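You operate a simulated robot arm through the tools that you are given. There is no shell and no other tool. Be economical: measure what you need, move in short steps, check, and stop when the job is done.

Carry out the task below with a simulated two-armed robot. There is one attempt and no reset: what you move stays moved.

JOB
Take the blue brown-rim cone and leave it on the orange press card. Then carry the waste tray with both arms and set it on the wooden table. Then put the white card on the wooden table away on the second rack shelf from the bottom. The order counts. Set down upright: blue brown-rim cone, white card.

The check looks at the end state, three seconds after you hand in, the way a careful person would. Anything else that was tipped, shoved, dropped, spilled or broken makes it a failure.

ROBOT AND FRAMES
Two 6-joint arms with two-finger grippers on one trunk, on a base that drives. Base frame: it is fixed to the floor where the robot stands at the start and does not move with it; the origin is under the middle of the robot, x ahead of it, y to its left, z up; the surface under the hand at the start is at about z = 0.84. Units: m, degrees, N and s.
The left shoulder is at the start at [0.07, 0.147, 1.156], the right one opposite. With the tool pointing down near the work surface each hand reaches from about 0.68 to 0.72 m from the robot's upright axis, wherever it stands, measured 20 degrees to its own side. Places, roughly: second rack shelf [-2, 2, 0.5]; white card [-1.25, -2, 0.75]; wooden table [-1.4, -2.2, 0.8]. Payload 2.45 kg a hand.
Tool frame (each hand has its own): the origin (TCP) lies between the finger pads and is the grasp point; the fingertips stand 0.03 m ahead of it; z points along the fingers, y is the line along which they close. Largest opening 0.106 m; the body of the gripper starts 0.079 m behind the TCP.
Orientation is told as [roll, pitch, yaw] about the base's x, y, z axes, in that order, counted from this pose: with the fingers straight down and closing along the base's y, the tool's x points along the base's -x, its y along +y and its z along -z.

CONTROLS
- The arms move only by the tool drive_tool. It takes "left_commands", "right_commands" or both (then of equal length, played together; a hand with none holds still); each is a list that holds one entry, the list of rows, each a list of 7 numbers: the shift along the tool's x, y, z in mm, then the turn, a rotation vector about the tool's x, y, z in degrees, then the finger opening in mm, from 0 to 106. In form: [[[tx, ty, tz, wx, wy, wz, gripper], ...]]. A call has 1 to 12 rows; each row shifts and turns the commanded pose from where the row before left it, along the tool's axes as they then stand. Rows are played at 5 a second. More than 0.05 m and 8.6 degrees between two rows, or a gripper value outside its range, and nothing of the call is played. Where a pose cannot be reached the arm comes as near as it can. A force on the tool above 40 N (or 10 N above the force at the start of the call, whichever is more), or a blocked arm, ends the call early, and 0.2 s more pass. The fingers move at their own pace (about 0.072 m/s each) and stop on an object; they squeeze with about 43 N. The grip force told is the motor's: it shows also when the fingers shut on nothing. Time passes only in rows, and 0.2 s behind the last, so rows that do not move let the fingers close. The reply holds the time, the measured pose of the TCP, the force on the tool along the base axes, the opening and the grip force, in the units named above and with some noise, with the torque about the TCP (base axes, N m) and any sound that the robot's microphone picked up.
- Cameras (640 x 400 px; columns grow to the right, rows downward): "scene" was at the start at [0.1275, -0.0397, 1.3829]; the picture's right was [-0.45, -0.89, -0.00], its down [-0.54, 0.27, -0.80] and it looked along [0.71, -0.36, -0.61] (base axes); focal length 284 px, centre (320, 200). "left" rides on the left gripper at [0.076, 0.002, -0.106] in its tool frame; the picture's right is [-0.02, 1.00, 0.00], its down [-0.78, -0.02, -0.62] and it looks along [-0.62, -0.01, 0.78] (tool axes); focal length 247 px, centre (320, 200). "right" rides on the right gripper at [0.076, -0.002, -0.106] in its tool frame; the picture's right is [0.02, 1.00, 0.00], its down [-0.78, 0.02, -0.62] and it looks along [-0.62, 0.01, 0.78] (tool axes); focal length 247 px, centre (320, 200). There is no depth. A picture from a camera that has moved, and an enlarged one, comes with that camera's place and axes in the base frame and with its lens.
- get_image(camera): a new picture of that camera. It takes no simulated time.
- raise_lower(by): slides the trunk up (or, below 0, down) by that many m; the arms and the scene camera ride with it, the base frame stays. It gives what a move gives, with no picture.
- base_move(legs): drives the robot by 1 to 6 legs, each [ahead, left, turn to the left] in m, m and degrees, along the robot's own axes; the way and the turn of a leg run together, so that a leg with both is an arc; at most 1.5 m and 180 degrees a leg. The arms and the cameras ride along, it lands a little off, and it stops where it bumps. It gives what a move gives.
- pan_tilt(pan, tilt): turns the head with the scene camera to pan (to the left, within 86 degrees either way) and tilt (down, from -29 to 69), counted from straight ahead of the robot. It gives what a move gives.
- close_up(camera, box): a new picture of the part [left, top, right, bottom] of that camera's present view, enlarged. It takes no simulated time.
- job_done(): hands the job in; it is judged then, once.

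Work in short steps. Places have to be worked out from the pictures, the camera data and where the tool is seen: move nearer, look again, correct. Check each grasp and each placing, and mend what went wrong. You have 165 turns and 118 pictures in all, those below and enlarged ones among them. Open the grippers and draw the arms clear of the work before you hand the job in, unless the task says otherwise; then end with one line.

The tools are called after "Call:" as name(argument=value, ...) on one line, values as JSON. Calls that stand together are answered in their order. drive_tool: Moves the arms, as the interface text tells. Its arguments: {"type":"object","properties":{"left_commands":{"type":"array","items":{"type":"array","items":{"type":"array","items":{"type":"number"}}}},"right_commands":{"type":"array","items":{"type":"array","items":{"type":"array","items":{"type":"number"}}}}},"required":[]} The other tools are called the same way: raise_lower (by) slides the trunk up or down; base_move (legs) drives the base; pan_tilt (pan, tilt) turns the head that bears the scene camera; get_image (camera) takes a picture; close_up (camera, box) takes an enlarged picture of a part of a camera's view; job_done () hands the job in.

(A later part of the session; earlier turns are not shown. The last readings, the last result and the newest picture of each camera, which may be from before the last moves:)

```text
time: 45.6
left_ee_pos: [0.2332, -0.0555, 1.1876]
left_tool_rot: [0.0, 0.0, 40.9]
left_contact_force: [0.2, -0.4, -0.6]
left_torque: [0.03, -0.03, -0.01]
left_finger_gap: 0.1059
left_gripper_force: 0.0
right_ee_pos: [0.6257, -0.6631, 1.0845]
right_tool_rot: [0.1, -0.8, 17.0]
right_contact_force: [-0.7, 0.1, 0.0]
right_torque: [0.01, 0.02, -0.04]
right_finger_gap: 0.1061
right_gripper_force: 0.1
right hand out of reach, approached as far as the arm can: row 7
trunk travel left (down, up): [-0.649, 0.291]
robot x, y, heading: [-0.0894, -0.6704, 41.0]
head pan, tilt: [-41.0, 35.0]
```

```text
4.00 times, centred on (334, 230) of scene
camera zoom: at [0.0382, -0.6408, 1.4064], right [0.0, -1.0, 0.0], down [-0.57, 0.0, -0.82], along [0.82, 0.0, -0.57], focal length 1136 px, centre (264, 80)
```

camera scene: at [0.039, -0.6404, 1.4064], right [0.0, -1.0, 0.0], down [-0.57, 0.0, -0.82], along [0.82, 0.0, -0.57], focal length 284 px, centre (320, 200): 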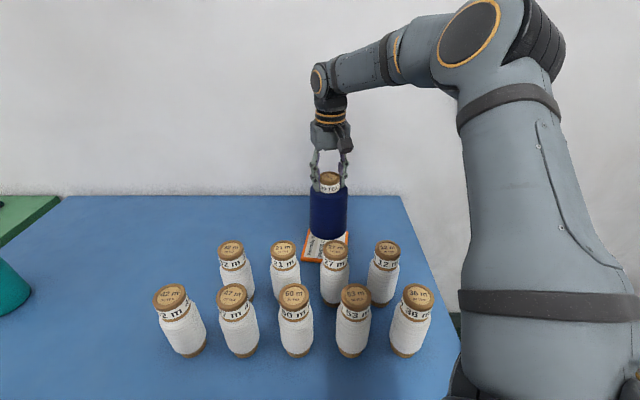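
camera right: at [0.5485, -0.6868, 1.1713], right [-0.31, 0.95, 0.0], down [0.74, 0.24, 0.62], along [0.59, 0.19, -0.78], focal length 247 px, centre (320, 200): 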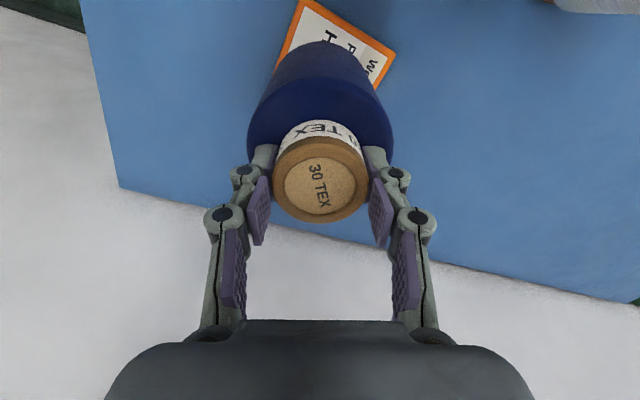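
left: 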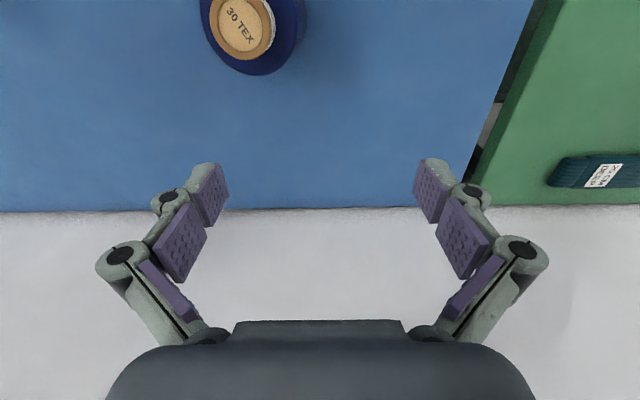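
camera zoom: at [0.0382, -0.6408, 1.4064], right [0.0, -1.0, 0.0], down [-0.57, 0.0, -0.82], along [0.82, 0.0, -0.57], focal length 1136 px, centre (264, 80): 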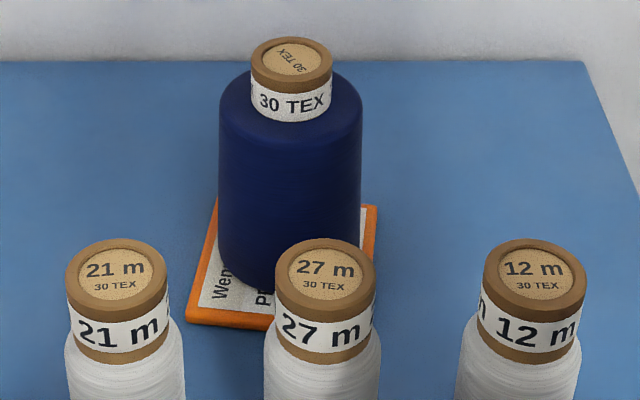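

Cone stands upright on the card. Raise the trunk, back off from the table, and look around for the waste tray.

Call:
raise_lower(by=0.15)

Call:
base_move(legs=[[-0.34, 0.295, 0], [0, 0, -100]])

Call:
pan_tilt(pan=0, tilt=25)

Call:
get_image(camera="scene")

Call:
pan_tilt(pan=-80, tilt=25)

Call:
get_image(camera="scene")

```text
time: 47.3
left_ee_pos: [0.2354, -0.0554, 1.3369]
left_tool_rot: [-0.1, 0.0, 40.9]
left_contact_force: [-0.6, 0.3, -0.3]
left_torque: [0.04, 0.0, -0.02]
left_finger_gap: 0.1061
left_gripper_force: 0.1
right_ee_pos: [0.625, -0.6635, 1.2344]
right_tool_rot: [0.2, -0.7, 16.9]
right_contact_force: [0.6, 0.0, 0.4]
right_torque: [-0.01, 0.01, -0.02]
right_finger_gap: 0.1057
right_gripper_force: 0.0
trunk travel left (down, up): [-0.799, 0.141]
robot x, y, heading: [-0.0834, -0.6762, 40.8]
head pan, tilt: [-41.0, 35.0]
```

```text
time: 54.1
left_ee_pos: [0.0357, -1.0772, 1.3375]
left_tool_rot: [-0.1, -0.1, -57.3]
left_contact_force: [-0.3, -0.5, -0.1]
left_torque: [0.01, -0.01, -0.01]
left_finger_gap: 0.1059
left_gripper_force: 0.1
right_ee_pos: [-0.621, -1.3783, 1.2356]
right_tool_rot: [0.2, -0.7, -81.3]
right_contact_force: [0.8, -0.6, 0.0]
right_torque: [0.02, -0.03, 0.0]
right_finger_gap: 0.1058
right_gripper_force: 0.0
trunk travel left (down, up): [-0.799, 0.141]
robot x, y, heading: [-0.5291, -0.6688, -57.1]
head pan, tilt: [-41.0, 35.0]
```

```text
time: 55.2
left_ee_pos: [0.035, -1.0769, 1.337]
left_tool_rot: [-0.1, 0.1, -57.4]
left_contact_force: [0.9, 0.6, 0.3]
left_torque: [0.01, 0.05, 0.01]
left_finger_gap: 0.106
left_gripper_force: 0.0
right_ee_pos: [-0.6215, -1.3765, 1.2348]
right_tool_rot: [0.2, -0.6, -81.3]
right_contact_force: [-0.2, 0.8, -0.3]
right_torque: [-0.03, 0.0, 0.0]
right_finger_gap: 0.1061
right_gripper_force: 0.1
trunk travel left (down, up): [-0.799, 0.141]
robot x, y, heading: [-0.5311, -0.6696, -57.4]
head pan, tilt: [0.0, 25.0]
```

```text
93 pictures are left
camera scene: at [-0.4526, -0.7913, 1.5721], right [-0.84, -0.54, 0.0], down [-0.23, 0.36, -0.91], along [0.49, -0.76, -0.42], focal length 284 px, centre (320, 200)
```

scene: 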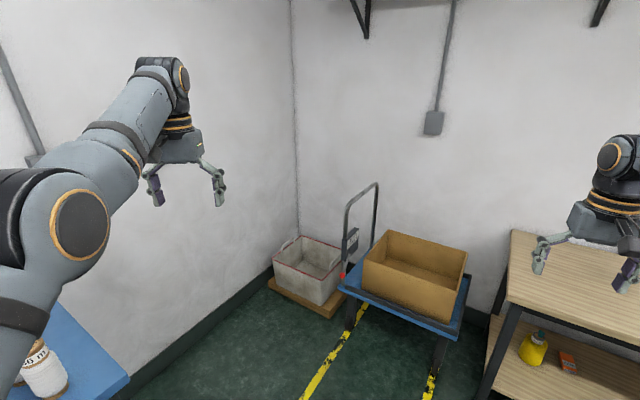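

```text
time: 56.8
left_ee_pos: [0.0345, -1.0772, 1.3377]
left_tool_rot: [0.0, 0.0, -57.3]
left_contact_force: [-0.1, -0.2, 0.2]
left_torque: [-0.03, 0.01, -0.01]
left_finger_gap: 0.1062
left_gripper_force: 0.1
right_ee_pos: [-0.6211, -1.3776, 1.2343]
right_tool_rot: [0.2, -0.6, -81.3]
right_contact_force: [0.4, 0.0, 0.1]
right_torque: [-0.01, 0.0, 0.05]
right_finger_gap: 0.1063
right_gripper_force: 0.1
trunk travel left (down, up): [-0.799, 0.141]
robot x, y, heading: [-0.5273, -0.6724, -57.5]
head pan, tilt: [-80.0, 25.0]
```

```text
92 pictures are left
camera scene: at [-0.57, -0.7763, 1.5722], right [-0.68, 0.73, 0.0], down [0.31, 0.29, -0.91], along [-0.67, -0.61, -0.42], focal length 284 px, centre (320, 200)
```

scene: 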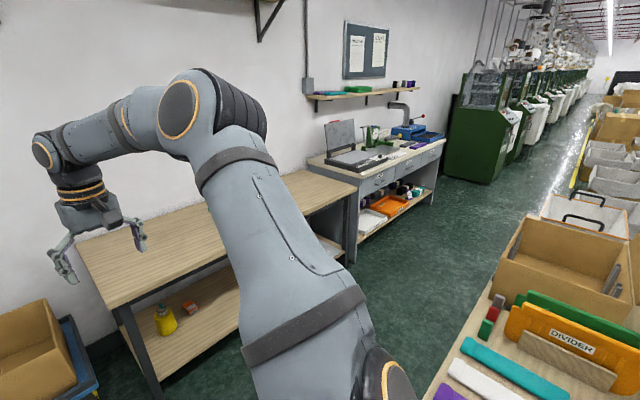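

A white box with black handles shows on the right; I turn to survey the rest of the room.

Call:
base_move(legs=[[0, 0, -110]])

Call:
pan_tilt(pan=0, tilt=25)

Call:
get_image(camera="scene")

Call:
pan_tilt(pan=-70, tilt=25)

Call:
get_image(camera="scene")

```text
time: 60.9
left_ee_pos: [-0.9984, -1.1856, 1.3371]
left_tool_rot: [-0.1, -0.1, -154.1]
left_contact_force: [0.2, 0.0, -0.6]
left_torque: [-0.04, 0.01, 0.0]
left_finger_gap: 0.1059
left_gripper_force: 0.0
right_ee_pos: [-1.2248, -0.5066, 1.2406]
right_tool_rot: [0.6, -2.1, -177.4]
right_contact_force: [-1.7, -7.3, -0.3]
right_torque: [0.22, -0.14, 0.17]
right_finger_gap: 0.1017
right_gripper_force: 0.0
trunk travel left (down, up): [-0.799, 0.141]
robot x, y, heading: [-0.5304, -0.6716, -153.7]
head pan, tilt: [-80.0, 25.0]
stopped in leg 1: the force on the tool passed its limit at 88 N (the readings are from after the stop); the commanded pose is now the measured one
```

```text
time: 62.5
left_ee_pos: [-1.0003, -1.1864, 1.3367]
left_tool_rot: [-0.1, -0.1, -154.0]
left_contact_force: [0.3, 0.3, 0.4]
left_torque: [-0.01, -0.03, 0.0]
left_finger_gap: 0.1059
left_gripper_force: 0.0
right_ee_pos: [-1.2261, -0.5057, 1.2418]
right_tool_rot: [0.6, -2.0, -177.6]
right_contact_force: [-1.9, -9.5, 1.9]
right_torque: [0.41, -0.11, 0.2]
right_finger_gap: 0.1016
right_gripper_force: 0.1
trunk travel left (down, up): [-0.799, 0.141]
robot x, y, heading: [-0.5337, -0.6661, -154.1]
head pan, tilt: [0.0, 25.0]
```

```text
91 pictures are left
camera scene: at [-0.6584, -0.7378, 1.5719], right [-0.44, 0.9, 0.0], down [0.38, 0.19, -0.91], along [-0.81, -0.4, -0.42], focal length 284 px, centre (320, 200)
```

scene: 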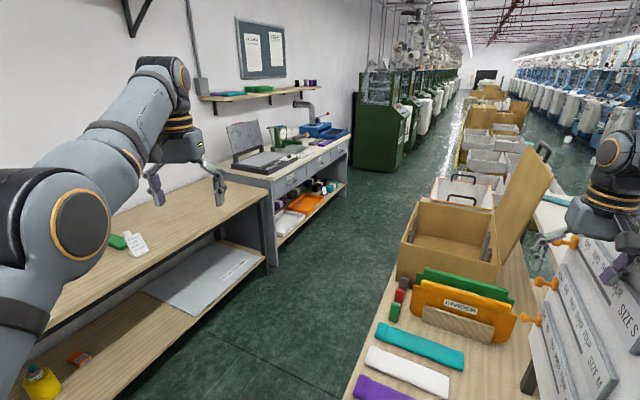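

```text
time: 63.9
left_ee_pos: [-1.0009, -1.1869, 1.3365]
left_tool_rot: [0.0, 0.0, -154.0]
left_contact_force: [0.7, -0.4, 0.0]
left_torque: [-0.01, 0.01, -0.02]
left_finger_gap: 0.1062
left_gripper_force: 0.0
right_ee_pos: [-1.2252, -0.5062, 1.2408]
right_tool_rot: [0.7, -1.9, -177.6]
right_contact_force: [-1.7, -9.2, 1.9]
right_torque: [0.48, -0.1, 0.16]
right_finger_gap: 0.1016
right_gripper_force: 0.2
trunk travel left (down, up): [-0.799, 0.141]
robot x, y, heading: [-0.5286, -0.6718, -154.0]
head pan, tilt: [-70.0, 25.0]
```

```text
90 pictures are left
camera scene: at [-0.6419, -0.6335, 1.5722], right [0.69, 0.72, 0.0], down [0.3, -0.29, -0.91], along [-0.65, 0.63, -0.42], focal length 284 px, centre (320, 200)
```

scene: 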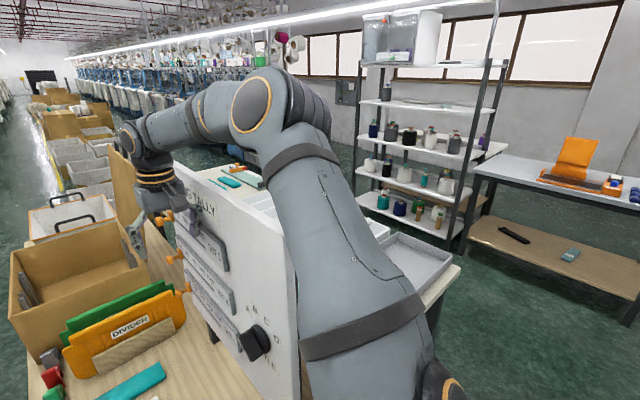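

My right hand touched the size-template board on a bench behind. I turn back to free it and inspect.

Call:
base_move(legs=[[0, 0, 20]])

Call:
get_image(camera="scene")

Call:
get_image(camera="right")

```text
time: 65.3
left_ee_pos: [-0.7996, -1.311, 1.3365]
left_tool_rot: [0.0, -0.1, -134.4]
left_contact_force: [-1.0, 0.1, -1.1]
left_torque: [-0.02, -0.02, 0.0]
left_finger_gap: 0.106
left_gripper_force: 0.0
right_ee_pos: [-1.2417, -0.7468, 1.2409]
right_tool_rot: [0.7, -1.9, -157.8]
right_contact_force: [-0.4, -0.2, 0.0]
right_torque: [-0.01, -0.01, 0.01]
right_finger_gap: 0.1061
right_gripper_force: 0.1
trunk travel left (down, up): [-0.799, 0.141]
robot x, y, heading: [-0.5315, -0.672, -134.2]
head pan, tilt: [-70.0, 25.0]
```

```text
89 pictures are left
camera scene: at [-0.6499, -0.6687, 1.5721], right [0.41, 0.91, 0.0], down [0.39, -0.17, -0.91], along [-0.83, 0.37, -0.42], focal length 284 px, centre (320, 200)
```

scene: 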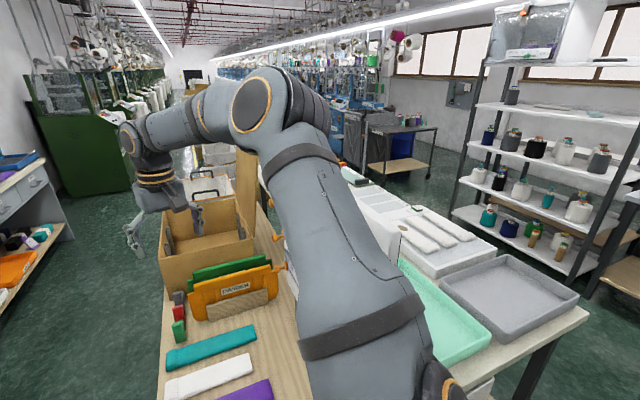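

```text
88 pictures are left
camera right: at [-1.1682, -0.7136, 1.3452], right [0.4, -0.92, 0.01], down [-0.7, -0.29, 0.65], along [-0.59, -0.27, -0.76], focal length 247 px, centre (320, 200)
```

right: 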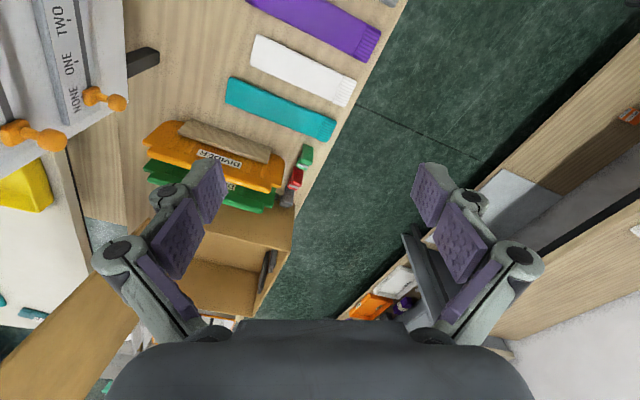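

The board and items look undisturbed. Beyond it are a teal and a gray tray on the bench near (−1.1, 0–0.35). I go round via the open floor to view them.

Call:
base_move(legs=[[0, 0, 134], [0, 1.05, 0], [0, 0, 80]])

Call:
pan_tilt(pan=80, tilt=40)

Call:
get_image(camera="scene")

Call:
pan_tilt(pan=30, tilt=25)

Call:
get_image(camera="scene")

```text
time: 79.8
left_ee_pos: [-0.6749, 1.0661, 1.3381]
left_tool_rot: [0.0, 0.0, 80.6]
left_contact_force: [-0.1, -0.2, -0.4]
left_torque: [-0.03, -0.04, 0.0]
left_finger_gap: 0.106
left_gripper_force: 0.1
right_ee_pos: [0.012, 0.8556, 1.2421]
right_tool_rot: [0.8, -2.2, 57.1]
right_contact_force: [-0.2, -0.1, 0.3]
right_torque: [0.02, 0.0, -0.03]
right_finger_gap: 0.1059
right_gripper_force: 0.0
trunk travel left (down, up): [-0.799, 0.141]
robot x, y, heading: [-0.5297, 0.3856, 80.6]
head pan, tilt: [-70.0, 25.0]
```

```text
time: 82.1
left_ee_pos: [-0.675, 1.0664, 1.3374]
left_tool_rot: [-0.1, -0.2, 80.6]
left_contact_force: [0.0, 1.1, -0.8]
left_torque: [0.0, 0.04, 0.0]
left_finger_gap: 0.106
left_gripper_force: 0.1
right_ee_pos: [0.0101, 0.8554, 1.2414]
right_tool_rot: [0.7, -2.1, 57.1]
right_contact_force: [1.0, -0.6, -0.3]
right_torque: [-0.02, 0.02, 0.02]
right_finger_gap: 0.1062
right_gripper_force: 0.0
trunk travel left (down, up): [-0.799, 0.141]
robot x, y, heading: [-0.5276, 0.3832, 80.7]
head pan, tilt: [80.0, 40.0]
```

```text
87 pictures are left
camera scene: at [-0.6009, 0.4636, 1.5488], right [0.33, 0.94, 0.0], down [0.61, -0.21, -0.77], along [-0.72, 0.25, -0.64], focal length 284 px, centre (320, 200)
```

scene: 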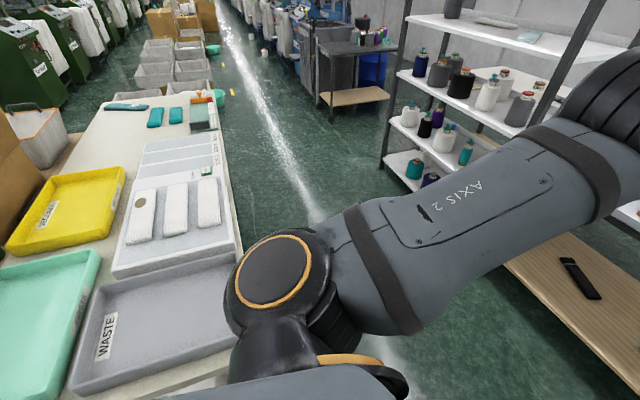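

```text
time: 83.3
left_ee_pos: [-0.6745, 1.0674, 1.3388]
left_tool_rot: [-0.1, -0.1, 80.5]
left_contact_force: [-0.2, -0.6, -0.7]
left_torque: [0.01, -0.03, 0.01]
left_finger_gap: 0.1059
left_gripper_force: 0.1
right_ee_pos: [0.0099, 0.8567, 1.242]
right_tool_rot: [0.7, -2.1, 57.2]
right_contact_force: [-0.9, -0.1, 0.1]
right_torque: [0.01, -0.01, -0.04]
right_finger_gap: 0.106
right_gripper_force: 0.0
trunk travel left (down, up): [-0.799, 0.141]
robot x, y, heading: [-0.5308, 0.3849, 80.6]
head pan, tilt: [30.0, 25.0]
```

```text
86 pictures are left
camera scene: at [-0.5534, 0.5216, 1.5721], right [0.94, 0.35, 0.0], down [0.15, -0.4, -0.91], along [-0.32, 0.85, -0.42], focal length 284 px, centre (320, 200)
```

scene: 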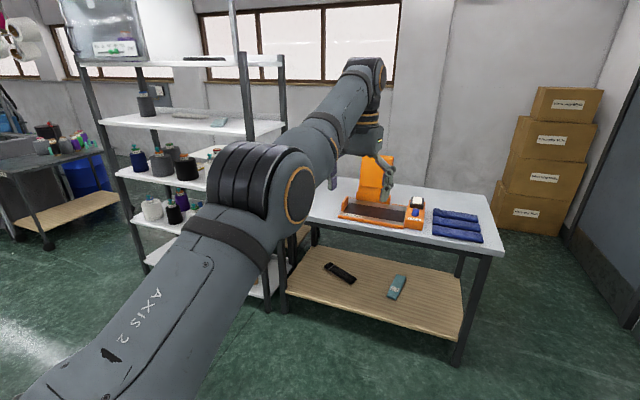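

The gray tray is labelled WASTE: about x −1.24…−0.97, y 0.03…0.47. I need both hands ~0.42 m apart, so I test the left hand's inward reach here in free space.

Call:
drive_tool(left_commands=[[[0, -45, 0, 0, 0, 0, 106], [0, -45, 0, 0, 0, 0, 106], [0, -45, 0, 0, 0, 0, 106], [0, -45, 0, 0, 0, 0, 106], [0, -45, 0, 0, 0, 0, 106], [0, -45, 0, 0, 0, 0, 106]]])

Call:
drive_tool(left_commands=[[[0, 0, 40, 0, 0, 0, 106], [0, 0, 40, 0, 0, 0, 106], [0, 0, 40, 0, 0, 0, 106], [0, 0, 40, 0, 0, 0, 106]]])

```text
time: 84.7
left_ee_pos: [-0.4245, 0.99, 1.3258]
left_tool_rot: [-0.1, -0.2, 80.5]
left_contact_force: [-0.4, 0.8, -0.9]
left_torque: [-0.01, 0.04, 0.05]
left_finger_gap: 0.1061
left_gripper_force: 0.0
left hand out of reach, approached as far as the arm can: row 3, 4, 5, 6
right_ee_pos: [0.0129, 0.856, 1.2399]
right_tool_rot: [0.9, -2.0, 57.1]
right_contact_force: [0.0, -1.2, 1.0]
right_torque: [0.01, 0.02, -0.02]
right_finger_gap: 0.1062
right_gripper_force: 0.0
trunk travel left (down, up): [-0.799, 0.141]
robot x, y, heading: [-0.5291, 0.3872, 80.6]
head pan, tilt: [30.0, 25.0]
```

```text
time: 85.7
left_ee_pos: [-0.4077, 1.0188, 1.1686]
left_tool_rot: [0.1, 0.0, 80.4]
left_contact_force: [0.2, -0.3, -0.1]
left_torque: [0.03, -0.01, -0.01]
left_finger_gap: 0.1059
left_gripper_force: 0.0
left hand out of reach, approached as far as the arm can: row 1, 2, 3, 4
right_ee_pos: [0.0105, 0.857, 1.2413]
right_tool_rot: [0.8, -2.0, 57.1]
right_contact_force: [-0.5, -0.4, 0.2]
right_torque: [-0.02, -0.01, 0.0]
right_finger_gap: 0.1059
right_gripper_force: 0.1
trunk travel left (down, up): [-0.799, 0.141]
robot x, y, heading: [-0.53, 0.3855, 80.9]
head pan, tilt: [30.0, 25.0]
```

Left limit on the inside is about (0.645, −0.02) in robot frame, right works at (0.54, −0.42): enough for gripping both ends of the tray if I face it at heading ≈196°. Drive there with hands high.

Call:
base_move(legs=[[-0.147, -0.089, 0], [0, 0, 115.5]])

Call:
pan_tilt(pan=-18, tilt=45)

Call:
get_image(camera="scene")

Call:
get_image(camera="left")

Call:
get_image(camera="right")

```text
time: 92.0
left_ee_pos: [-1.0873, 0.0637, 1.1702]
left_tool_rot: [0.1, 0.0, -163.8]
left_contact_force: [0.5, -0.1, -0.2]
left_torque: [-0.01, 0.01, 0.0]
left_finger_gap: 0.1058
left_gripper_force: 0.0
right_ee_pos: [-1.1226, 0.51, 1.2411]
right_tool_rot: [0.8, -2.1, 172.8]
right_contact_force: [0.2, -0.1, -0.2]
right_torque: [0.0, 0.0, 0.0]
right_finger_gap: 0.1059
right_gripper_force: 0.1
trunk travel left (down, up): [-0.799, 0.141]
robot x, y, heading: [-0.4689, 0.2257, -164.0]
head pan, tilt: [30.0, 25.0]
```

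```text
time: 93.2
left_ee_pos: [-1.0875, 0.0629, 1.171]
left_tool_rot: [0.1, 0.0, -163.8]
left_contact_force: [0.7, -0.8, 0.4]
left_torque: [0.02, 0.01, 0.02]
left_finger_gap: 0.1059
left_gripper_force: 0.2
right_ee_pos: [-1.1227, 0.5108, 1.2417]
right_tool_rot: [0.8, -2.1, 172.8]
right_contact_force: [-0.6, -0.2, 0.1]
right_torque: [0.0, 0.0, 0.0]
right_finger_gap: 0.106
right_gripper_force: 0.0
trunk travel left (down, up): [-0.799, 0.141]
robot x, y, heading: [-0.4672, 0.2277, -163.6]
head pan, tilt: [-18.0, 45.0]
```

```text
85 pictures are left
camera scene: at [-0.5958, 0.215, 1.5416], right [0.03, 1.0, 0.0], down [0.71, -0.02, -0.71], along [-0.71, 0.02, -0.71], focal length 284 px, centre (320, 200)
```

scene: 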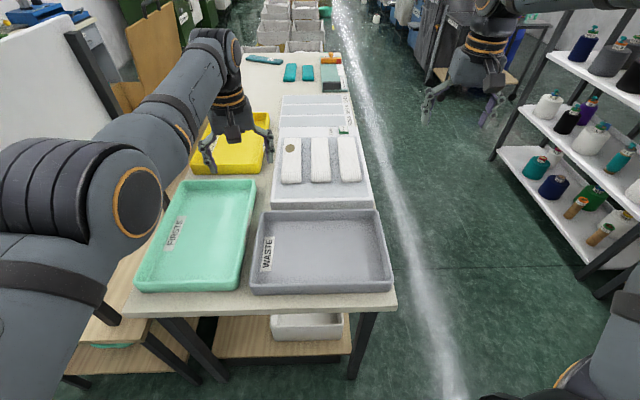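

```text
84 pictures are left
camera left: at [-1.0131, 0.083, 1.2764], right [0.26, -0.97, 0.0], down [-0.76, -0.2, 0.62], along [-0.6, -0.16, -0.78], focal length 247 px, centre (320, 200)
```

left: 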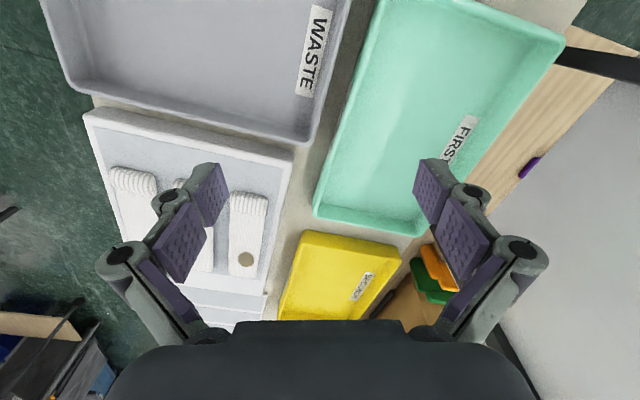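

```text
83 pictures are left
camera right: at [-1.0428, 0.5027, 1.3457], right [-0.1, -0.99, 0.01], down [-0.76, 0.09, 0.65], along [-0.65, 0.06, -0.76], focal length 247 px, centre (320, 200)
```

right: 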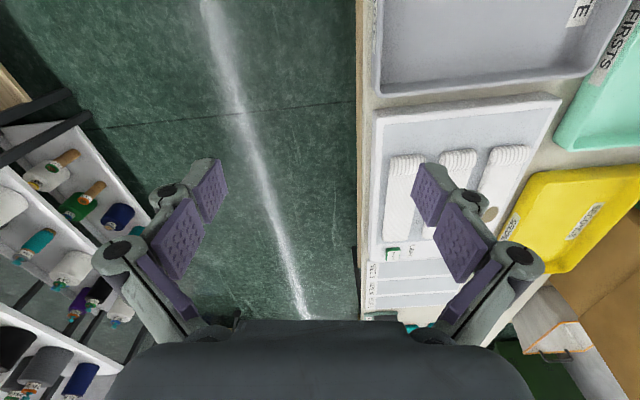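

Clear view of the tray. Close-up to read its corners and wall geometry.

Call:
close_up(camera="scene", box=[224, 195, 416, 315])

Call:
close_up(camera="left", box=[200, 0, 440, 150])

```text
3.33 times, centred on (320, 255) of scene
camera zoom: at [-0.5958, 0.215, 1.5416], right [0.03, 1.0, 0.0], down [0.71, -0.02, -0.71], along [-0.71, 0.02, -0.71], focal length 947 px, centre (320, 17)
```

zoom: 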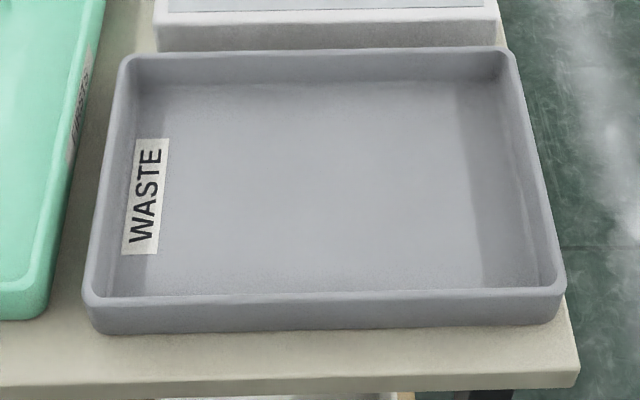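

```text
2.67 times, centred on (320, 75) of left
camera zoom: at [-1.0131, 0.083, 1.2764], right [0.26, -0.97, 0.0], down [-0.76, -0.2, 0.62], along [-0.6, -0.16, -0.78], focal length 659 px, centre (320, 533)
```

zoom: 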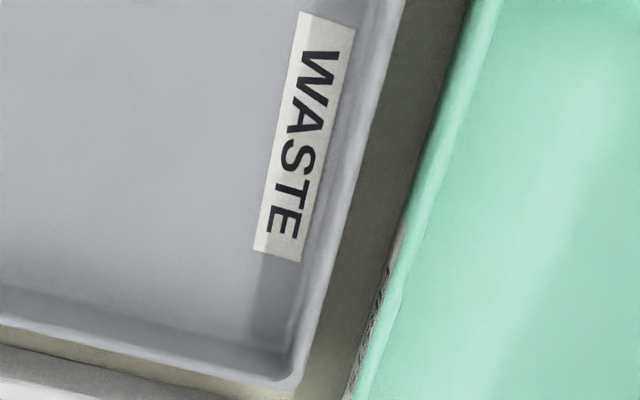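

Tray rim: x −1.205…−0.957, y 0.047…0.413, rim z ≈0.885, bench ≈0.82. I'll grip the end walls on a diagonal (left at x −1.15, right at x −1.01), which fits both arms. First set yaw/tilt and positions above the tray.

Call:
drive_tool(left_commands=[[[0, 0, 0, 0, 0, 8.1, 80], [0, 0, 0, 0, 0, 8.1, 60], [-16, 10, 0, 0, 0, 0, 45], [0, 0, 0, 0, 0, 0, 45], [0, 0, 0, 0, 0, 0, 45], [0, 0, 0, 0, 0, 0, 45], [0, 0, 0, 0, 0, 0, 45], [0, 0, 0, 0, 0, 0, 45]]], right_commands=[[[0, 0, 0, 0, 0, -7.2, 80], [0, 0, 0, 0, -7, 0, 60], [0, 0, 0, 0, -5, 0, 45], [36, 21, 12, 0, 0, 0, 45], [36, 21, 12, 0, 0, 0, 45], [36, 21, 12, 0, 0, 0, 45], [36, 21, 12, 0, 0, 0, 45], [36, 21, 12, 0, 0, 0, 45]]])

Call:
base_move(legs=[[0.045, -0.014, 0]])

Call:
get_image(camera="scene")

```text
time: 95.0
left_ee_pos: [-1.0871, 0.0484, 1.169]
left_tool_rot: [0.0, 0.0, -179.9]
left_contact_force: [-0.4, -0.6, 0.3]
left_torque: [0.0, -0.02, 0.02]
left_finger_gap: 0.0448
left_gripper_force: 0.0
left hand out of reach, approached as far as the arm can: row 3
right_ee_pos: [-0.958, 0.4061, 1.1389]
right_tool_rot: [0.5, -14.2, 179.8]
right_contact_force: [0.6, 0.8, -0.2]
right_torque: [0.02, -0.01, 0.03]
right_finger_gap: 0.0452
right_gripper_force: 0.0
right hand out of reach, approached as far as the arm can: row 1
trunk travel left (down, up): [-0.799, 0.141]
robot x, y, heading: [-0.4651, 0.2275, -163.7]
head pan, tilt: [-18.0, 45.0]
```

```text
time: 95.9
left_ee_pos: [-1.1269, 0.0493, 1.1741]
left_tool_rot: [0.0, -0.4, 180.0]
left_contact_force: [0.3, 0.7, 0.6]
left_torque: [-0.02, 0.11, 0.0]
left_finger_gap: 0.0451
left_gripper_force: 0.0
right_ee_pos: [-0.9981, 0.4078, 1.1422]
right_tool_rot: [0.5, -14.7, 179.8]
right_contact_force: [1.8, -1.0, 0.2]
right_torque: [-0.05, 0.06, -0.03]
right_finger_gap: 0.0449
right_gripper_force: 0.1
trunk travel left (down, up): [-0.799, 0.141]
robot x, y, heading: [-0.5106, 0.2262, -163.5]
head pan, tilt: [-18.0, 45.0]
```

```text
80 pictures are left
camera scene: at [-0.6315, 0.2158, 1.5426], right [0.03, 1.0, 0.0], down [0.7, -0.02, -0.71], along [-0.71, 0.02, -0.7], focal length 284 px, centre (320, 200)
```

scene: 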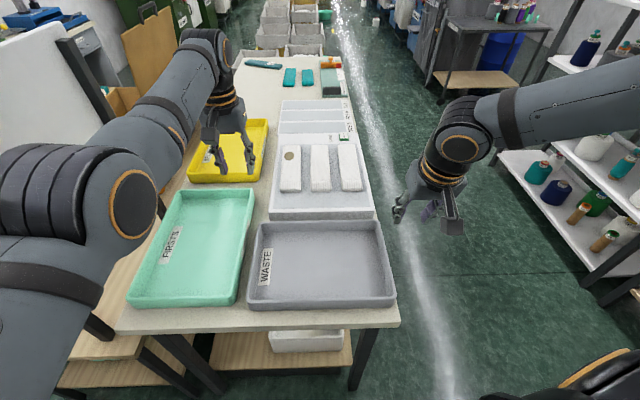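

Left is a bit high and both are ~2 cm short in x. I lower the left by 32 mm, nudge the base forward 2 cm, then lower the trunk to just above the rim and check alignment.

Call:
drive_tool(left_commands=[[[0, 0, 32, 0, 0, 0, 45]]])

Call:
base_move(legs=[[0.019, -0.006, 0]])

Call:
raise_lower(by=-0.195)

Call:
get_image(camera="scene")

Call:
get_image(camera="left")

Call:
get_image(camera="right")

```text
time: 96.3
left_ee_pos: [-1.1386, 0.0491, 1.1356]
left_tool_rot: [0.1, 0.3, 180.0]
left_contact_force: [0.8, -0.2, -0.3]
left_torque: [-0.02, -0.02, 0.01]
left_finger_gap: 0.0448
left_gripper_force: 0.0
right_ee_pos: [-1.0071, 0.4082, 1.138]
right_tool_rot: [0.6, -14.0, 179.8]
right_contact_force: [0.6, -0.7, 0.4]
right_torque: [-0.01, 0.03, 0.0]
right_finger_gap: 0.0451
right_gripper_force: 0.1
trunk travel left (down, up): [-0.799, 0.141]
robot x, y, heading: [-0.5101, 0.2323, -163.6]
head pan, tilt: [-18.0, 45.0]
```

```text
time: 97.1
left_ee_pos: [-1.1495, 0.0507, 1.1404]
left_tool_rot: [0.1, -0.1, 180.1]
left_contact_force: [0.6, -0.2, 0.3]
left_torque: [-0.01, 0.06, 0.02]
left_finger_gap: 0.045
left_gripper_force: 0.1
right_ee_pos: [-1.0177, 0.4077, 1.1426]
right_tool_rot: [0.6, -14.5, 180.0]
right_contact_force: [0.7, 0.0, 0.2]
right_torque: [0.0, 0.08, -0.04]
right_finger_gap: 0.0449
right_gripper_force: 0.0
trunk travel left (down, up): [-0.799, 0.141]
robot x, y, heading: [-0.5312, 0.2285, -163.9]
head pan, tilt: [-18.0, 45.0]
```

```text
time: 99.2
left_ee_pos: [-1.1565, 0.0507, 0.9413]
left_tool_rot: [0.1, 0.1, 180.0]
left_contact_force: [-0.6, -0.6, 0.0]
left_torque: [-0.05, -0.01, -0.02]
left_finger_gap: 0.045
left_gripper_force: 0.1
right_ee_pos: [-1.0243, 0.4094, 0.9434]
right_tool_rot: [0.5, -14.1, 180.0]
right_contact_force: [0.1, -0.1, 0.9]
right_torque: [0.0, 0.02, 0.0]
right_finger_gap: 0.0449
right_gripper_force: 0.1
trunk travel left (down, up): [-0.604, 0.336]
robot x, y, heading: [-0.5388, 0.2302, -163.8]
head pan, tilt: [-18.0, 45.0]
```

```text
79 pictures are left
camera scene: at [-0.6612, 0.2163, 1.3466], right [0.03, 1.0, 0.0], down [0.71, -0.02, -0.71], along [-0.71, 0.02, -0.71], focal length 284 px, centre (320, 200)
```

scene: 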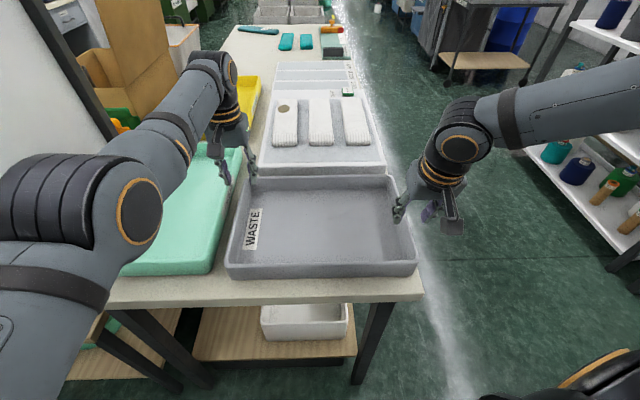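

```text
78 pictures are left
camera left: at [-1.0795, 0.0498, 1.0486], right [-0.02, -1.0, 0.0], down [-0.78, 0.02, 0.62], along [-0.62, 0.01, -0.79], focal length 247 px, centre (320, 200)
```

left: 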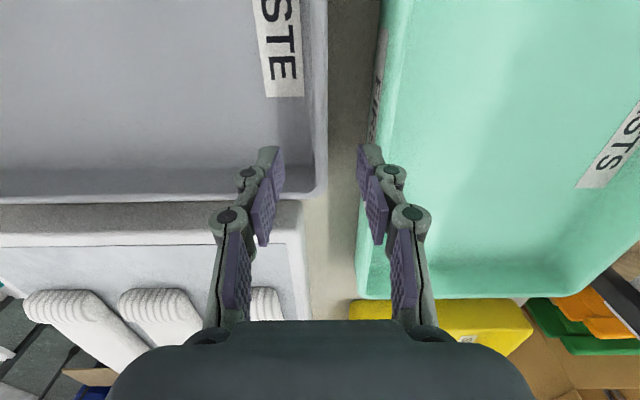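

```text
77 pictures are left
camera right: at [-0.9239, 0.4101, 1.0288], right [0.02, -1.0, 0.0], down [-0.61, -0.01, 0.79], along [-0.79, -0.02, -0.61], focal length 247 px, centre (320, 200)
```

right: 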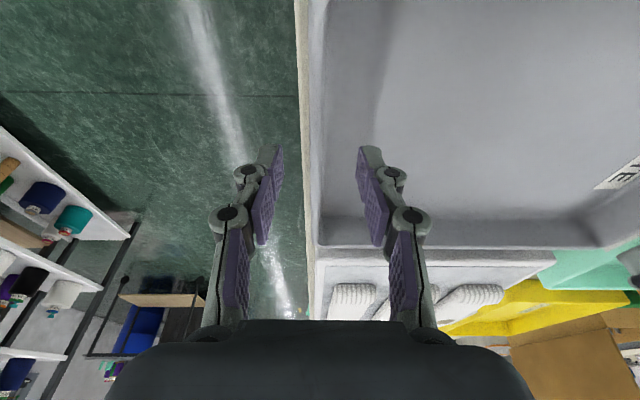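

Wall is centred between the left fingers, but the teal tray is close. Zoom to measure the gap.

Call:
close_up(camera="left", box=[240, 60, 432, 180])

```text
3.33 times, centred on (336, 120) of left
camera zoom: at [-1.0795, 0.0498, 1.0486], right [-0.02, -1.0, 0.0], down [-0.78, 0.02, 0.62], along [-0.62, 0.01, -0.79], focal length 823 px, centre (267, 467)
```

zoom: 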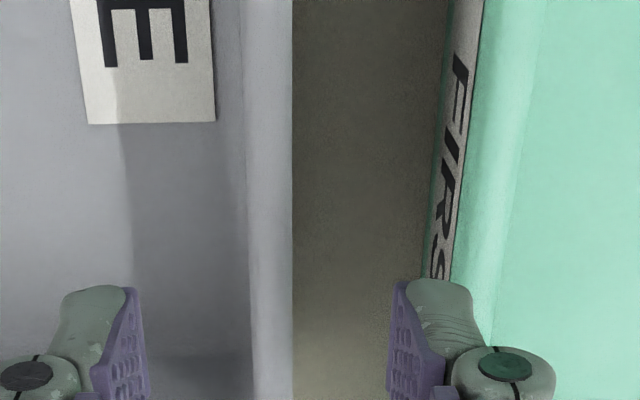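

Gap is ~34 mm; I'll enter with a narrow opening (22 mm). Check the right wall the same way.

Call:
close_up(camera="right", box=[240, 60, 432, 180])

```text
3.33 times, centred on (336, 120) of right
camera zoom: at [-0.9239, 0.4101, 1.0288], right [0.02, -1.0, 0.0], down [-0.61, -0.01, 0.79], along [-0.79, -0.02, -0.61], focal length 823 px, centre (267, 467)
```

zoom: 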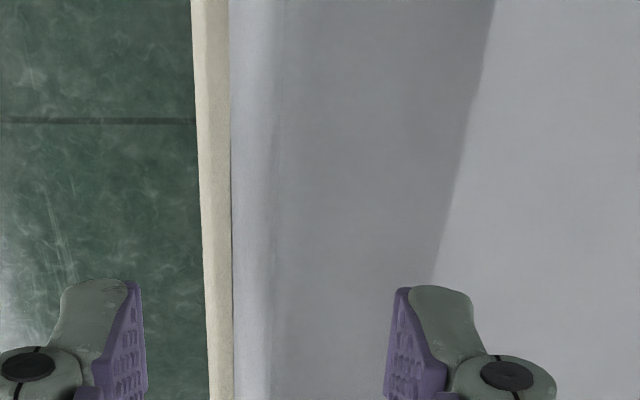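

Right wall is centred. Shift both +9 mm in x, narrow openings, then lower to TCP z ≈ 0.885.

Call:
drive_tool(left_commands=[[[9, -3, 0, 0, 0, 0, 22], [0, 0, 0, 0, 0, 0, 22], [0, 0, 0, 0, 0, 0, 22]]], right_commands=[[[9, 0, -2, 0, 0, 0, 30], [0, 0, 0, 0, 0, 0, 30], [0, 0, 0, 0, 0, 0, 30]]])

Call:
raise_lower(by=-0.035)

Call:
close_up(camera="left", box=[224, 80, 416, 200])

Call:
close_up(camera="right", box=[224, 80, 416, 200])

```text
time: 100.0
left_ee_pos: [-1.1565, 0.0554, 0.9414]
left_tool_rot: [0.0, 0.2, 180.0]
left_contact_force: [0.4, 0.5, 0.4]
left_torque: [0.03, 0.0, 0.0]
left_finger_gap: 0.022
left_gripper_force: 0.0
left hand out of reach, approached as far as the arm can: row 1
right_ee_pos: [-1.0143, 0.4081, 0.9421]
right_tool_rot: [0.4, -14.1, 179.8]
right_contact_force: [0.2, -0.1, 0.8]
right_torque: [0.02, 0.0, -0.01]
right_finger_gap: 0.03
right_gripper_force: 0.1
trunk travel left (down, up): [-0.604, 0.336]
robot x, y, heading: [-0.5298, 0.2281, -163.5]
head pan, tilt: [-18.0, 45.0]
```

```text
time: 100.8
left_ee_pos: [-1.1548, 0.0554, 0.908]
left_tool_rot: [0.1, 0.2, 180.0]
left_contact_force: [0.3, 0.2, 1.4]
left_torque: [0.01, 0.02, -0.02]
left_finger_gap: 0.0218
left_gripper_force: 0.0
right_ee_pos: [-1.0147, 0.4089, 0.9088]
right_tool_rot: [0.5, -14.1, 180.0]
right_contact_force: [-0.1, 0.5, 0.5]
right_torque: [0.01, 0.02, 0.02]
right_finger_gap: 0.0299
right_gripper_force: 0.1
trunk travel left (down, up): [-0.569, 0.371]
robot x, y, heading: [-0.5321, 0.2302, -163.9]
head pan, tilt: [-18.0, 45.0]
```

```text
3.33 times, centred on (320, 140) of left
camera zoom: at [-1.0787, 0.0537, 1.0141], right [-0.02, -1.0, 0.0], down [-0.79, 0.02, 0.62], along [-0.62, 0.01, -0.79], focal length 823 px, centre (320, 400)
```

zoom: 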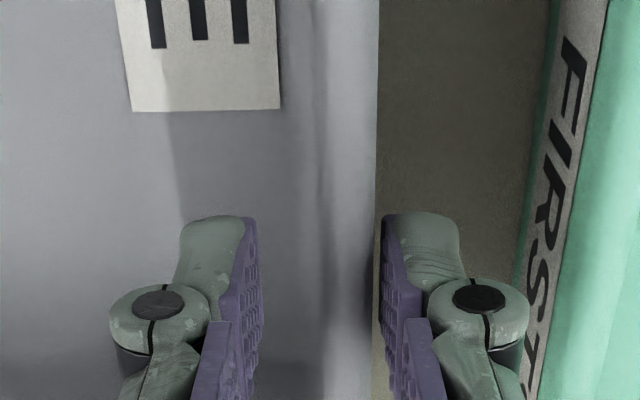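

```text
3.33 times, centred on (320, 140) of right
camera zoom: at [-0.9143, 0.4103, 0.9934], right [0.02, -1.0, 0.0], down [-0.61, -0.01, 0.79], along [-0.79, -0.02, -0.61], focal length 823 px, centre (320, 400)
```

zoom: 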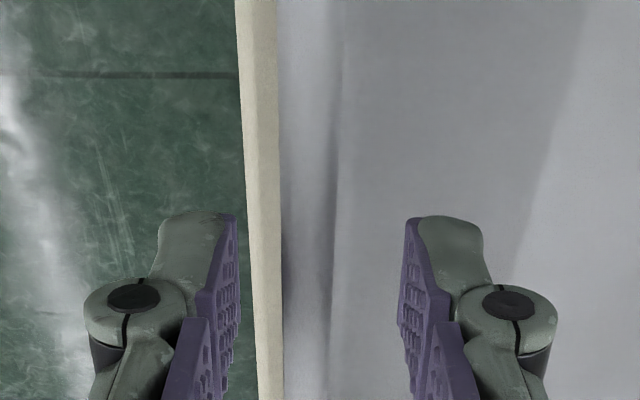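

Outer left finger is just clear of the wall; shift 2 mm outward and lower the remaining 23 mm.

Call:
drive_tool(left_commands=[[[0, 2, 0, 0, 0, 0, 22]]])

Call:
raise_lower(by=-0.023)

Call:
close_up(camera="left", box=[224, 80, 416, 200])

```text
time: 101.2
left_ee_pos: [-1.1569, 0.0524, 0.9072]
left_tool_rot: [0.1, 0.3, 180.1]
left_contact_force: [0.4, 1.1, 1.4]
left_torque: [0.02, -0.01, 0.0]
left_finger_gap: 0.0219
left_gripper_force: 0.0
right_ee_pos: [-1.0152, 0.4094, 0.9068]
right_tool_rot: [0.5, -14.0, 179.8]
right_contact_force: [0.1, -0.1, 0.7]
right_torque: [0.01, -0.02, -0.01]
right_finger_gap: 0.0302
right_gripper_force: 0.0
trunk travel left (down, up): [-0.569, 0.371]
robot x, y, heading: [-0.5281, 0.225, -163.9]
head pan, tilt: [-18.0, 45.0]
```

```text
time: 101.9
left_ee_pos: [-1.1545, 0.053, 0.8844]
left_tool_rot: [0.2, 0.2, 180.0]
left_contact_force: [0.4, -0.5, 0.2]
left_torque: [-0.02, 0.01, 0.0]
left_finger_gap: 0.0221
left_gripper_force: 0.0
right_ee_pos: [-1.0148, 0.4098, 0.8846]
right_tool_rot: [0.5, -14.1, 179.9]
right_contact_force: [-0.5, 0.2, -0.3]
right_torque: [-0.01, 0.03, 0.04]
right_finger_gap: 0.0301
right_gripper_force: 0.0
trunk travel left (down, up): [-0.546, 0.394]
robot x, y, heading: [-0.5324, 0.2253, -163.7]
head pan, tilt: [-18.0, 45.0]
```

```text
3.33 times, centred on (320, 140) of left
camera zoom: at [-1.079, 0.0517, 0.9913], right [-0.02, -1.0, 0.0], down [-0.79, 0.02, 0.62], along [-0.62, 0.01, -0.79], focal length 823 px, centre (320, 400)
```

zoom: 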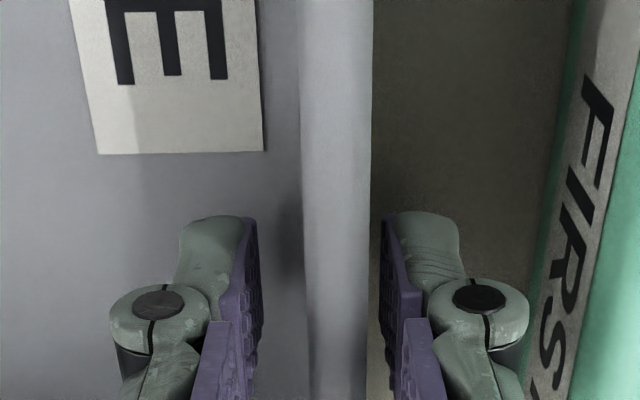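

Both hands straddle the walls with no contact force. Close both grippers.

Call:
drive_tool(left_commands=[[[0, 0, 0, 0, 0, 0, 2], [0, 0, 0, 0, 0, 0, 2], [0, 0, 0, 0, 0, 0, 2], [0, 0, 0, 0, 0, 0, 2]]], right_commands=[[[0, 0, 0, 0, 0, 0, 2], [0, 0, 0, 0, 0, 0, 2], [0, 0, 0, 0, 0, 0, 2], [0, 0, 0, 0, 0, 0, 2]]])

Call:
raise_lower(by=0.03)

Call:
get_image(camera="scene")

```text
time: 102.9
left_ee_pos: [-1.1567, 0.0502, 0.8845]
left_tool_rot: [0.4, 0.1, -179.9]
left_contact_force: [-9.6, -29.6, 0.1]
left_torque: [-0.82, -0.03, -0.44]
left_finger_gap: 0.0085
left_gripper_force: 36.2
right_ee_pos: [-1.0149, 0.4106, 0.8847]
right_tool_rot: [0.2, -14.0, 179.9]
right_contact_force: [9.1, 29.3, 0.5]
right_torque: [0.78, 0.35, -0.42]
right_finger_gap: 0.0084
right_gripper_force: 36.7
trunk travel left (down, up): [-0.546, 0.394]
robot x, y, heading: [-0.5285, 0.2283, -163.8]
head pan, tilt: [-18.0, 45.0]
```

```text
time: 103.6
left_ee_pos: [-1.1571, 0.0511, 0.9136]
left_tool_rot: [0.4, 0.2, -179.9]
left_contact_force: [-10.8, -29.9, -3.0]
left_torque: [-0.8, 0.42, -0.43]
left_finger_gap: 0.0087
left_gripper_force: 37.0
right_ee_pos: [-1.0144, 0.4096, 0.9146]
right_tool_rot: [0.2, -13.9, 179.9]
right_contact_force: [8.9, 30.2, -1.5]
right_torque: [0.75, -0.37, -0.43]
right_finger_gap: 0.0087
right_gripper_force: 36.0
trunk travel left (down, up): [-0.576, 0.364]
robot x, y, heading: [-0.5309, 0.2292, -163.7]
head pan, tilt: [-18.0, 45.0]
```

```text
71 pictures are left
camera scene: at [-0.6626, 0.2163, 1.3184], right [0.03, 1.0, 0.0], down [0.71, -0.02, -0.71], along [-0.71, 0.02, -0.71], focal length 284 px, centre (320, 200)
```

scene: 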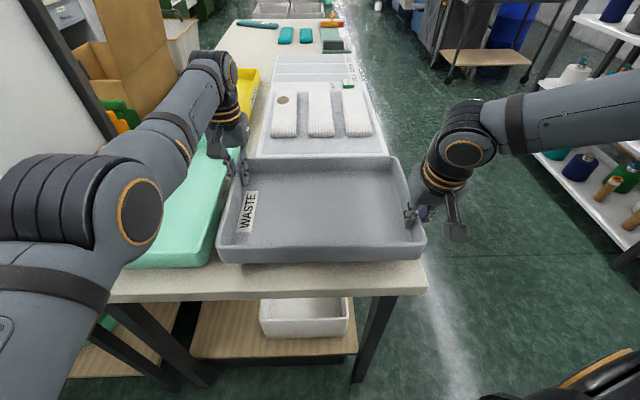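

Tray is lifted level. Relax the squeeze between the arms by shifting left 2 mm outward.

Call:
drive_tool(left_commands=[[[0, 1.5, 0, 0, 0, 0, 2], [0, 0, 0, 0, 0, 0, 2]]], right_commands=[[[0, -1, 0, 0, 0, 0, 2], [0, 0, 0, 0, 0, 0, 2]]])

Call:
raise_lower(by=0.12)

```text
time: 104.2
left_ee_pos: [-1.1575, 0.051, 0.9129]
left_tool_rot: [0.2, 0.2, -180.1]
left_contact_force: [-8.1, -22.6, -2.5]
left_torque: [-0.55, 0.97, -0.27]
left_finger_gap: 0.0088
left_gripper_force: 36.3
right_ee_pos: [-1.0151, 0.4101, 0.9154]
right_tool_rot: [0.3, -13.9, 179.9]
right_contact_force: [6.8, 23.4, -1.0]
right_torque: [0.55, -0.97, -0.26]
right_finger_gap: 0.0088
right_gripper_force: 36.1
trunk travel left (down, up): [-0.576, 0.364]
robot x, y, heading: [-0.5321, 0.2294, -163.7]
head pan, tilt: [-18.0, 45.0]
```

```text
time: 105.7
left_ee_pos: [-1.1577, 0.0512, 1.0333]
left_tool_rot: [0.2, 0.2, -180.1]
left_contact_force: [-8.1, -22.8, -2.4]
left_torque: [-0.59, 0.05, -0.29]
left_finger_gap: 0.0086
left_gripper_force: 36.7
right_ee_pos: [-1.0151, 0.4102, 1.0335]
right_tool_rot: [0.3, -14.0, 179.9]
right_contact_force: [7.2, 22.4, -2.0]
right_torque: [0.53, 0.0, -0.25]
right_finger_gap: 0.0087
right_gripper_force: 36.1
trunk travel left (down, up): [-0.696, 0.244]
robot x, y, heading: [-0.5323, 0.2282, -163.3]
head pan, tilt: [-18.0, 45.0]
```

Held well. Raise more, back away from the bench, and turn to heading ≈ −74°.

Call:
raise_lower(by=0.12)

Call:
base_move(legs=[[-0.288, 0.084, 0], [0, 0, 90]])

Call:
pan_tilt(pan=0, tilt=35)

Call:
get_image(camera="scene")

```text
time: 107.2
left_ee_pos: [-1.1562, 0.05, 1.1541]
left_tool_rot: [0.1, 0.3, -179.9]
left_contact_force: [-7.6, -22.2, -2.8]
left_torque: [-0.58, 0.21, -0.34]
left_finger_gap: 0.0087
left_gripper_force: 36.5
right_ee_pos: [-1.0155, 0.411, 1.1552]
right_tool_rot: [0.5, -14.0, 180.0]
right_contact_force: [6.7, 22.4, -2.2]
right_torque: [0.56, -0.14, -0.32]
right_finger_gap: 0.0086
right_gripper_force: 36.1
trunk travel left (down, up): [-0.816, 0.124]
robot x, y, heading: [-0.5319, 0.2255, -163.8]
head pan, tilt: [-18.0, 45.0]
```

```text
time: 113.0
left_ee_pos: [-0.0727, -0.4, 1.1532]
left_tool_rot: [0.2, 0.2, -91.8]
left_contact_force: [22.4, -7.7, -2.0]
left_torque: [-0.23, -0.56, -0.29]
left_finger_gap: 0.0088
left_gripper_force: 36.3
right_ee_pos: [-0.4285, -0.2472, 1.1544]
right_tool_rot: [0.3, -14.0, -91.9]
right_contact_force: [-22.3, 8.4, -1.9]
right_torque: [0.13, 0.54, -0.31]
right_finger_gap: 0.0086
right_gripper_force: 36.2
trunk travel left (down, up): [-0.816, 0.124]
robot x, y, heading: [-0.2316, 0.2275, -75.4]
head pan, tilt: [-18.0, 45.0]
```

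```text
time: 113.8
left_ee_pos: [-0.0721, -0.4011, 1.1522]
left_tool_rot: [0.1, 0.3, -91.8]
left_contact_force: [2.1, 0.2, -1.8]
left_torque: [-0.01, -0.04, -0.3]
left_finger_gap: 0.0089
left_gripper_force: 36.2
right_ee_pos: [-0.4274, -0.248, 1.1541]
right_tool_rot: [0.3, -14.0, -92.0]
right_contact_force: [-1.2, -0.8, -1.8]
right_torque: [-0.06, 0.03, -0.15]
right_finger_gap: 0.0084
right_gripper_force: 36.0
trunk travel left (down, up): [-0.816, 0.124]
robot x, y, heading: [-0.2292, 0.2298, -75.4]
head pan, tilt: [0.0, 35.0]
```

```text
70 pictures are left
camera scene: at [-0.197, 0.094, 1.5733], right [-0.97, -0.25, 0.0], down [-0.14, 0.56, -0.82], along [0.2, -0.79, -0.57], focal length 284 px, centre (320, 200)
```

scene: 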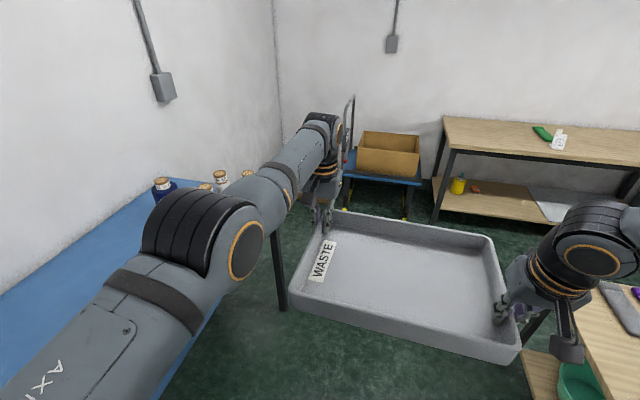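

Tray held. Continue south along the open floor, then look at the wooden table.

Call:
base_move(legs=[[0.728, -0.241, 0], [0.68, -0.225, 0]])

Call:
pan_tilt(pan=-45, tilt=35)

Call:
get_image(camera="scene")

```text
time: 121.5
left_ee_pos: [-0.1661, -1.8792, 1.1552]
left_tool_rot: [0.2, 0.1, -91.5]
left_contact_force: [4.5, -0.1, -2.4]
left_torque: [-0.07, -0.17, -0.29]
left_finger_gap: 0.0087
left_gripper_force: 36.1
right_ee_pos: [-0.5198, -1.7295, 1.1556]
right_tool_rot: [0.3, -14.1, -91.8]
right_contact_force: [-6.0, 0.0, -3.0]
right_torque: [0.01, 0.08, -0.18]
right_finger_gap: 0.0084
right_gripper_force: 36.5
trunk travel left (down, up): [-0.816, 0.124]
robot x, y, heading: [-0.3263, -1.2546, -75.1]
head pan, tilt: [0.0, 35.0]
```

```text
time: 122.6
left_ee_pos: [-0.1648, -1.8804, 1.1543]
left_tool_rot: [0.2, 0.3, -91.5]
left_contact_force: [1.1, 0.3, -2.1]
left_torque: [0.1, -0.04, -0.33]
left_finger_gap: 0.0088
left_gripper_force: 36.0
right_ee_pos: [-0.5217, -1.7301, 1.1547]
right_tool_rot: [0.3, -14.0, -91.7]
right_contact_force: [-0.5, -0.8, -1.7]
right_torque: [-0.13, -0.03, -0.16]
right_finger_gap: 0.0088
right_gripper_force: 35.6
trunk travel left (down, up): [-0.816, 0.124]
robot x, y, heading: [-0.3278, -1.255, -75.5]
head pan, tilt: [-45.0, 35.0]
```

```text
69 pictures are left
camera scene: at [-0.358, -1.3776, 1.5733], right [-0.86, 0.5, 0.0], down [0.29, 0.5, -0.82], along [-0.41, -0.71, -0.57], focal length 284 px, centre (320, 200)
```

scene: 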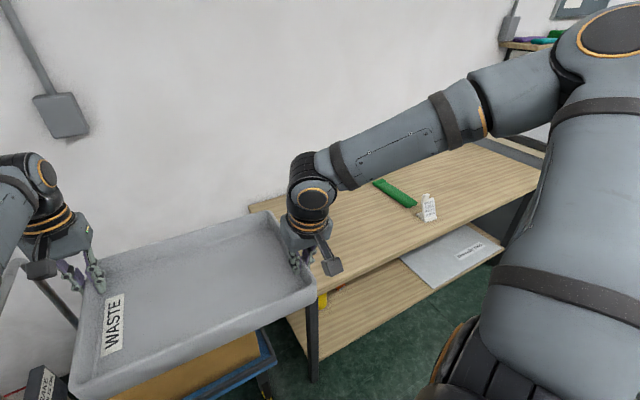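

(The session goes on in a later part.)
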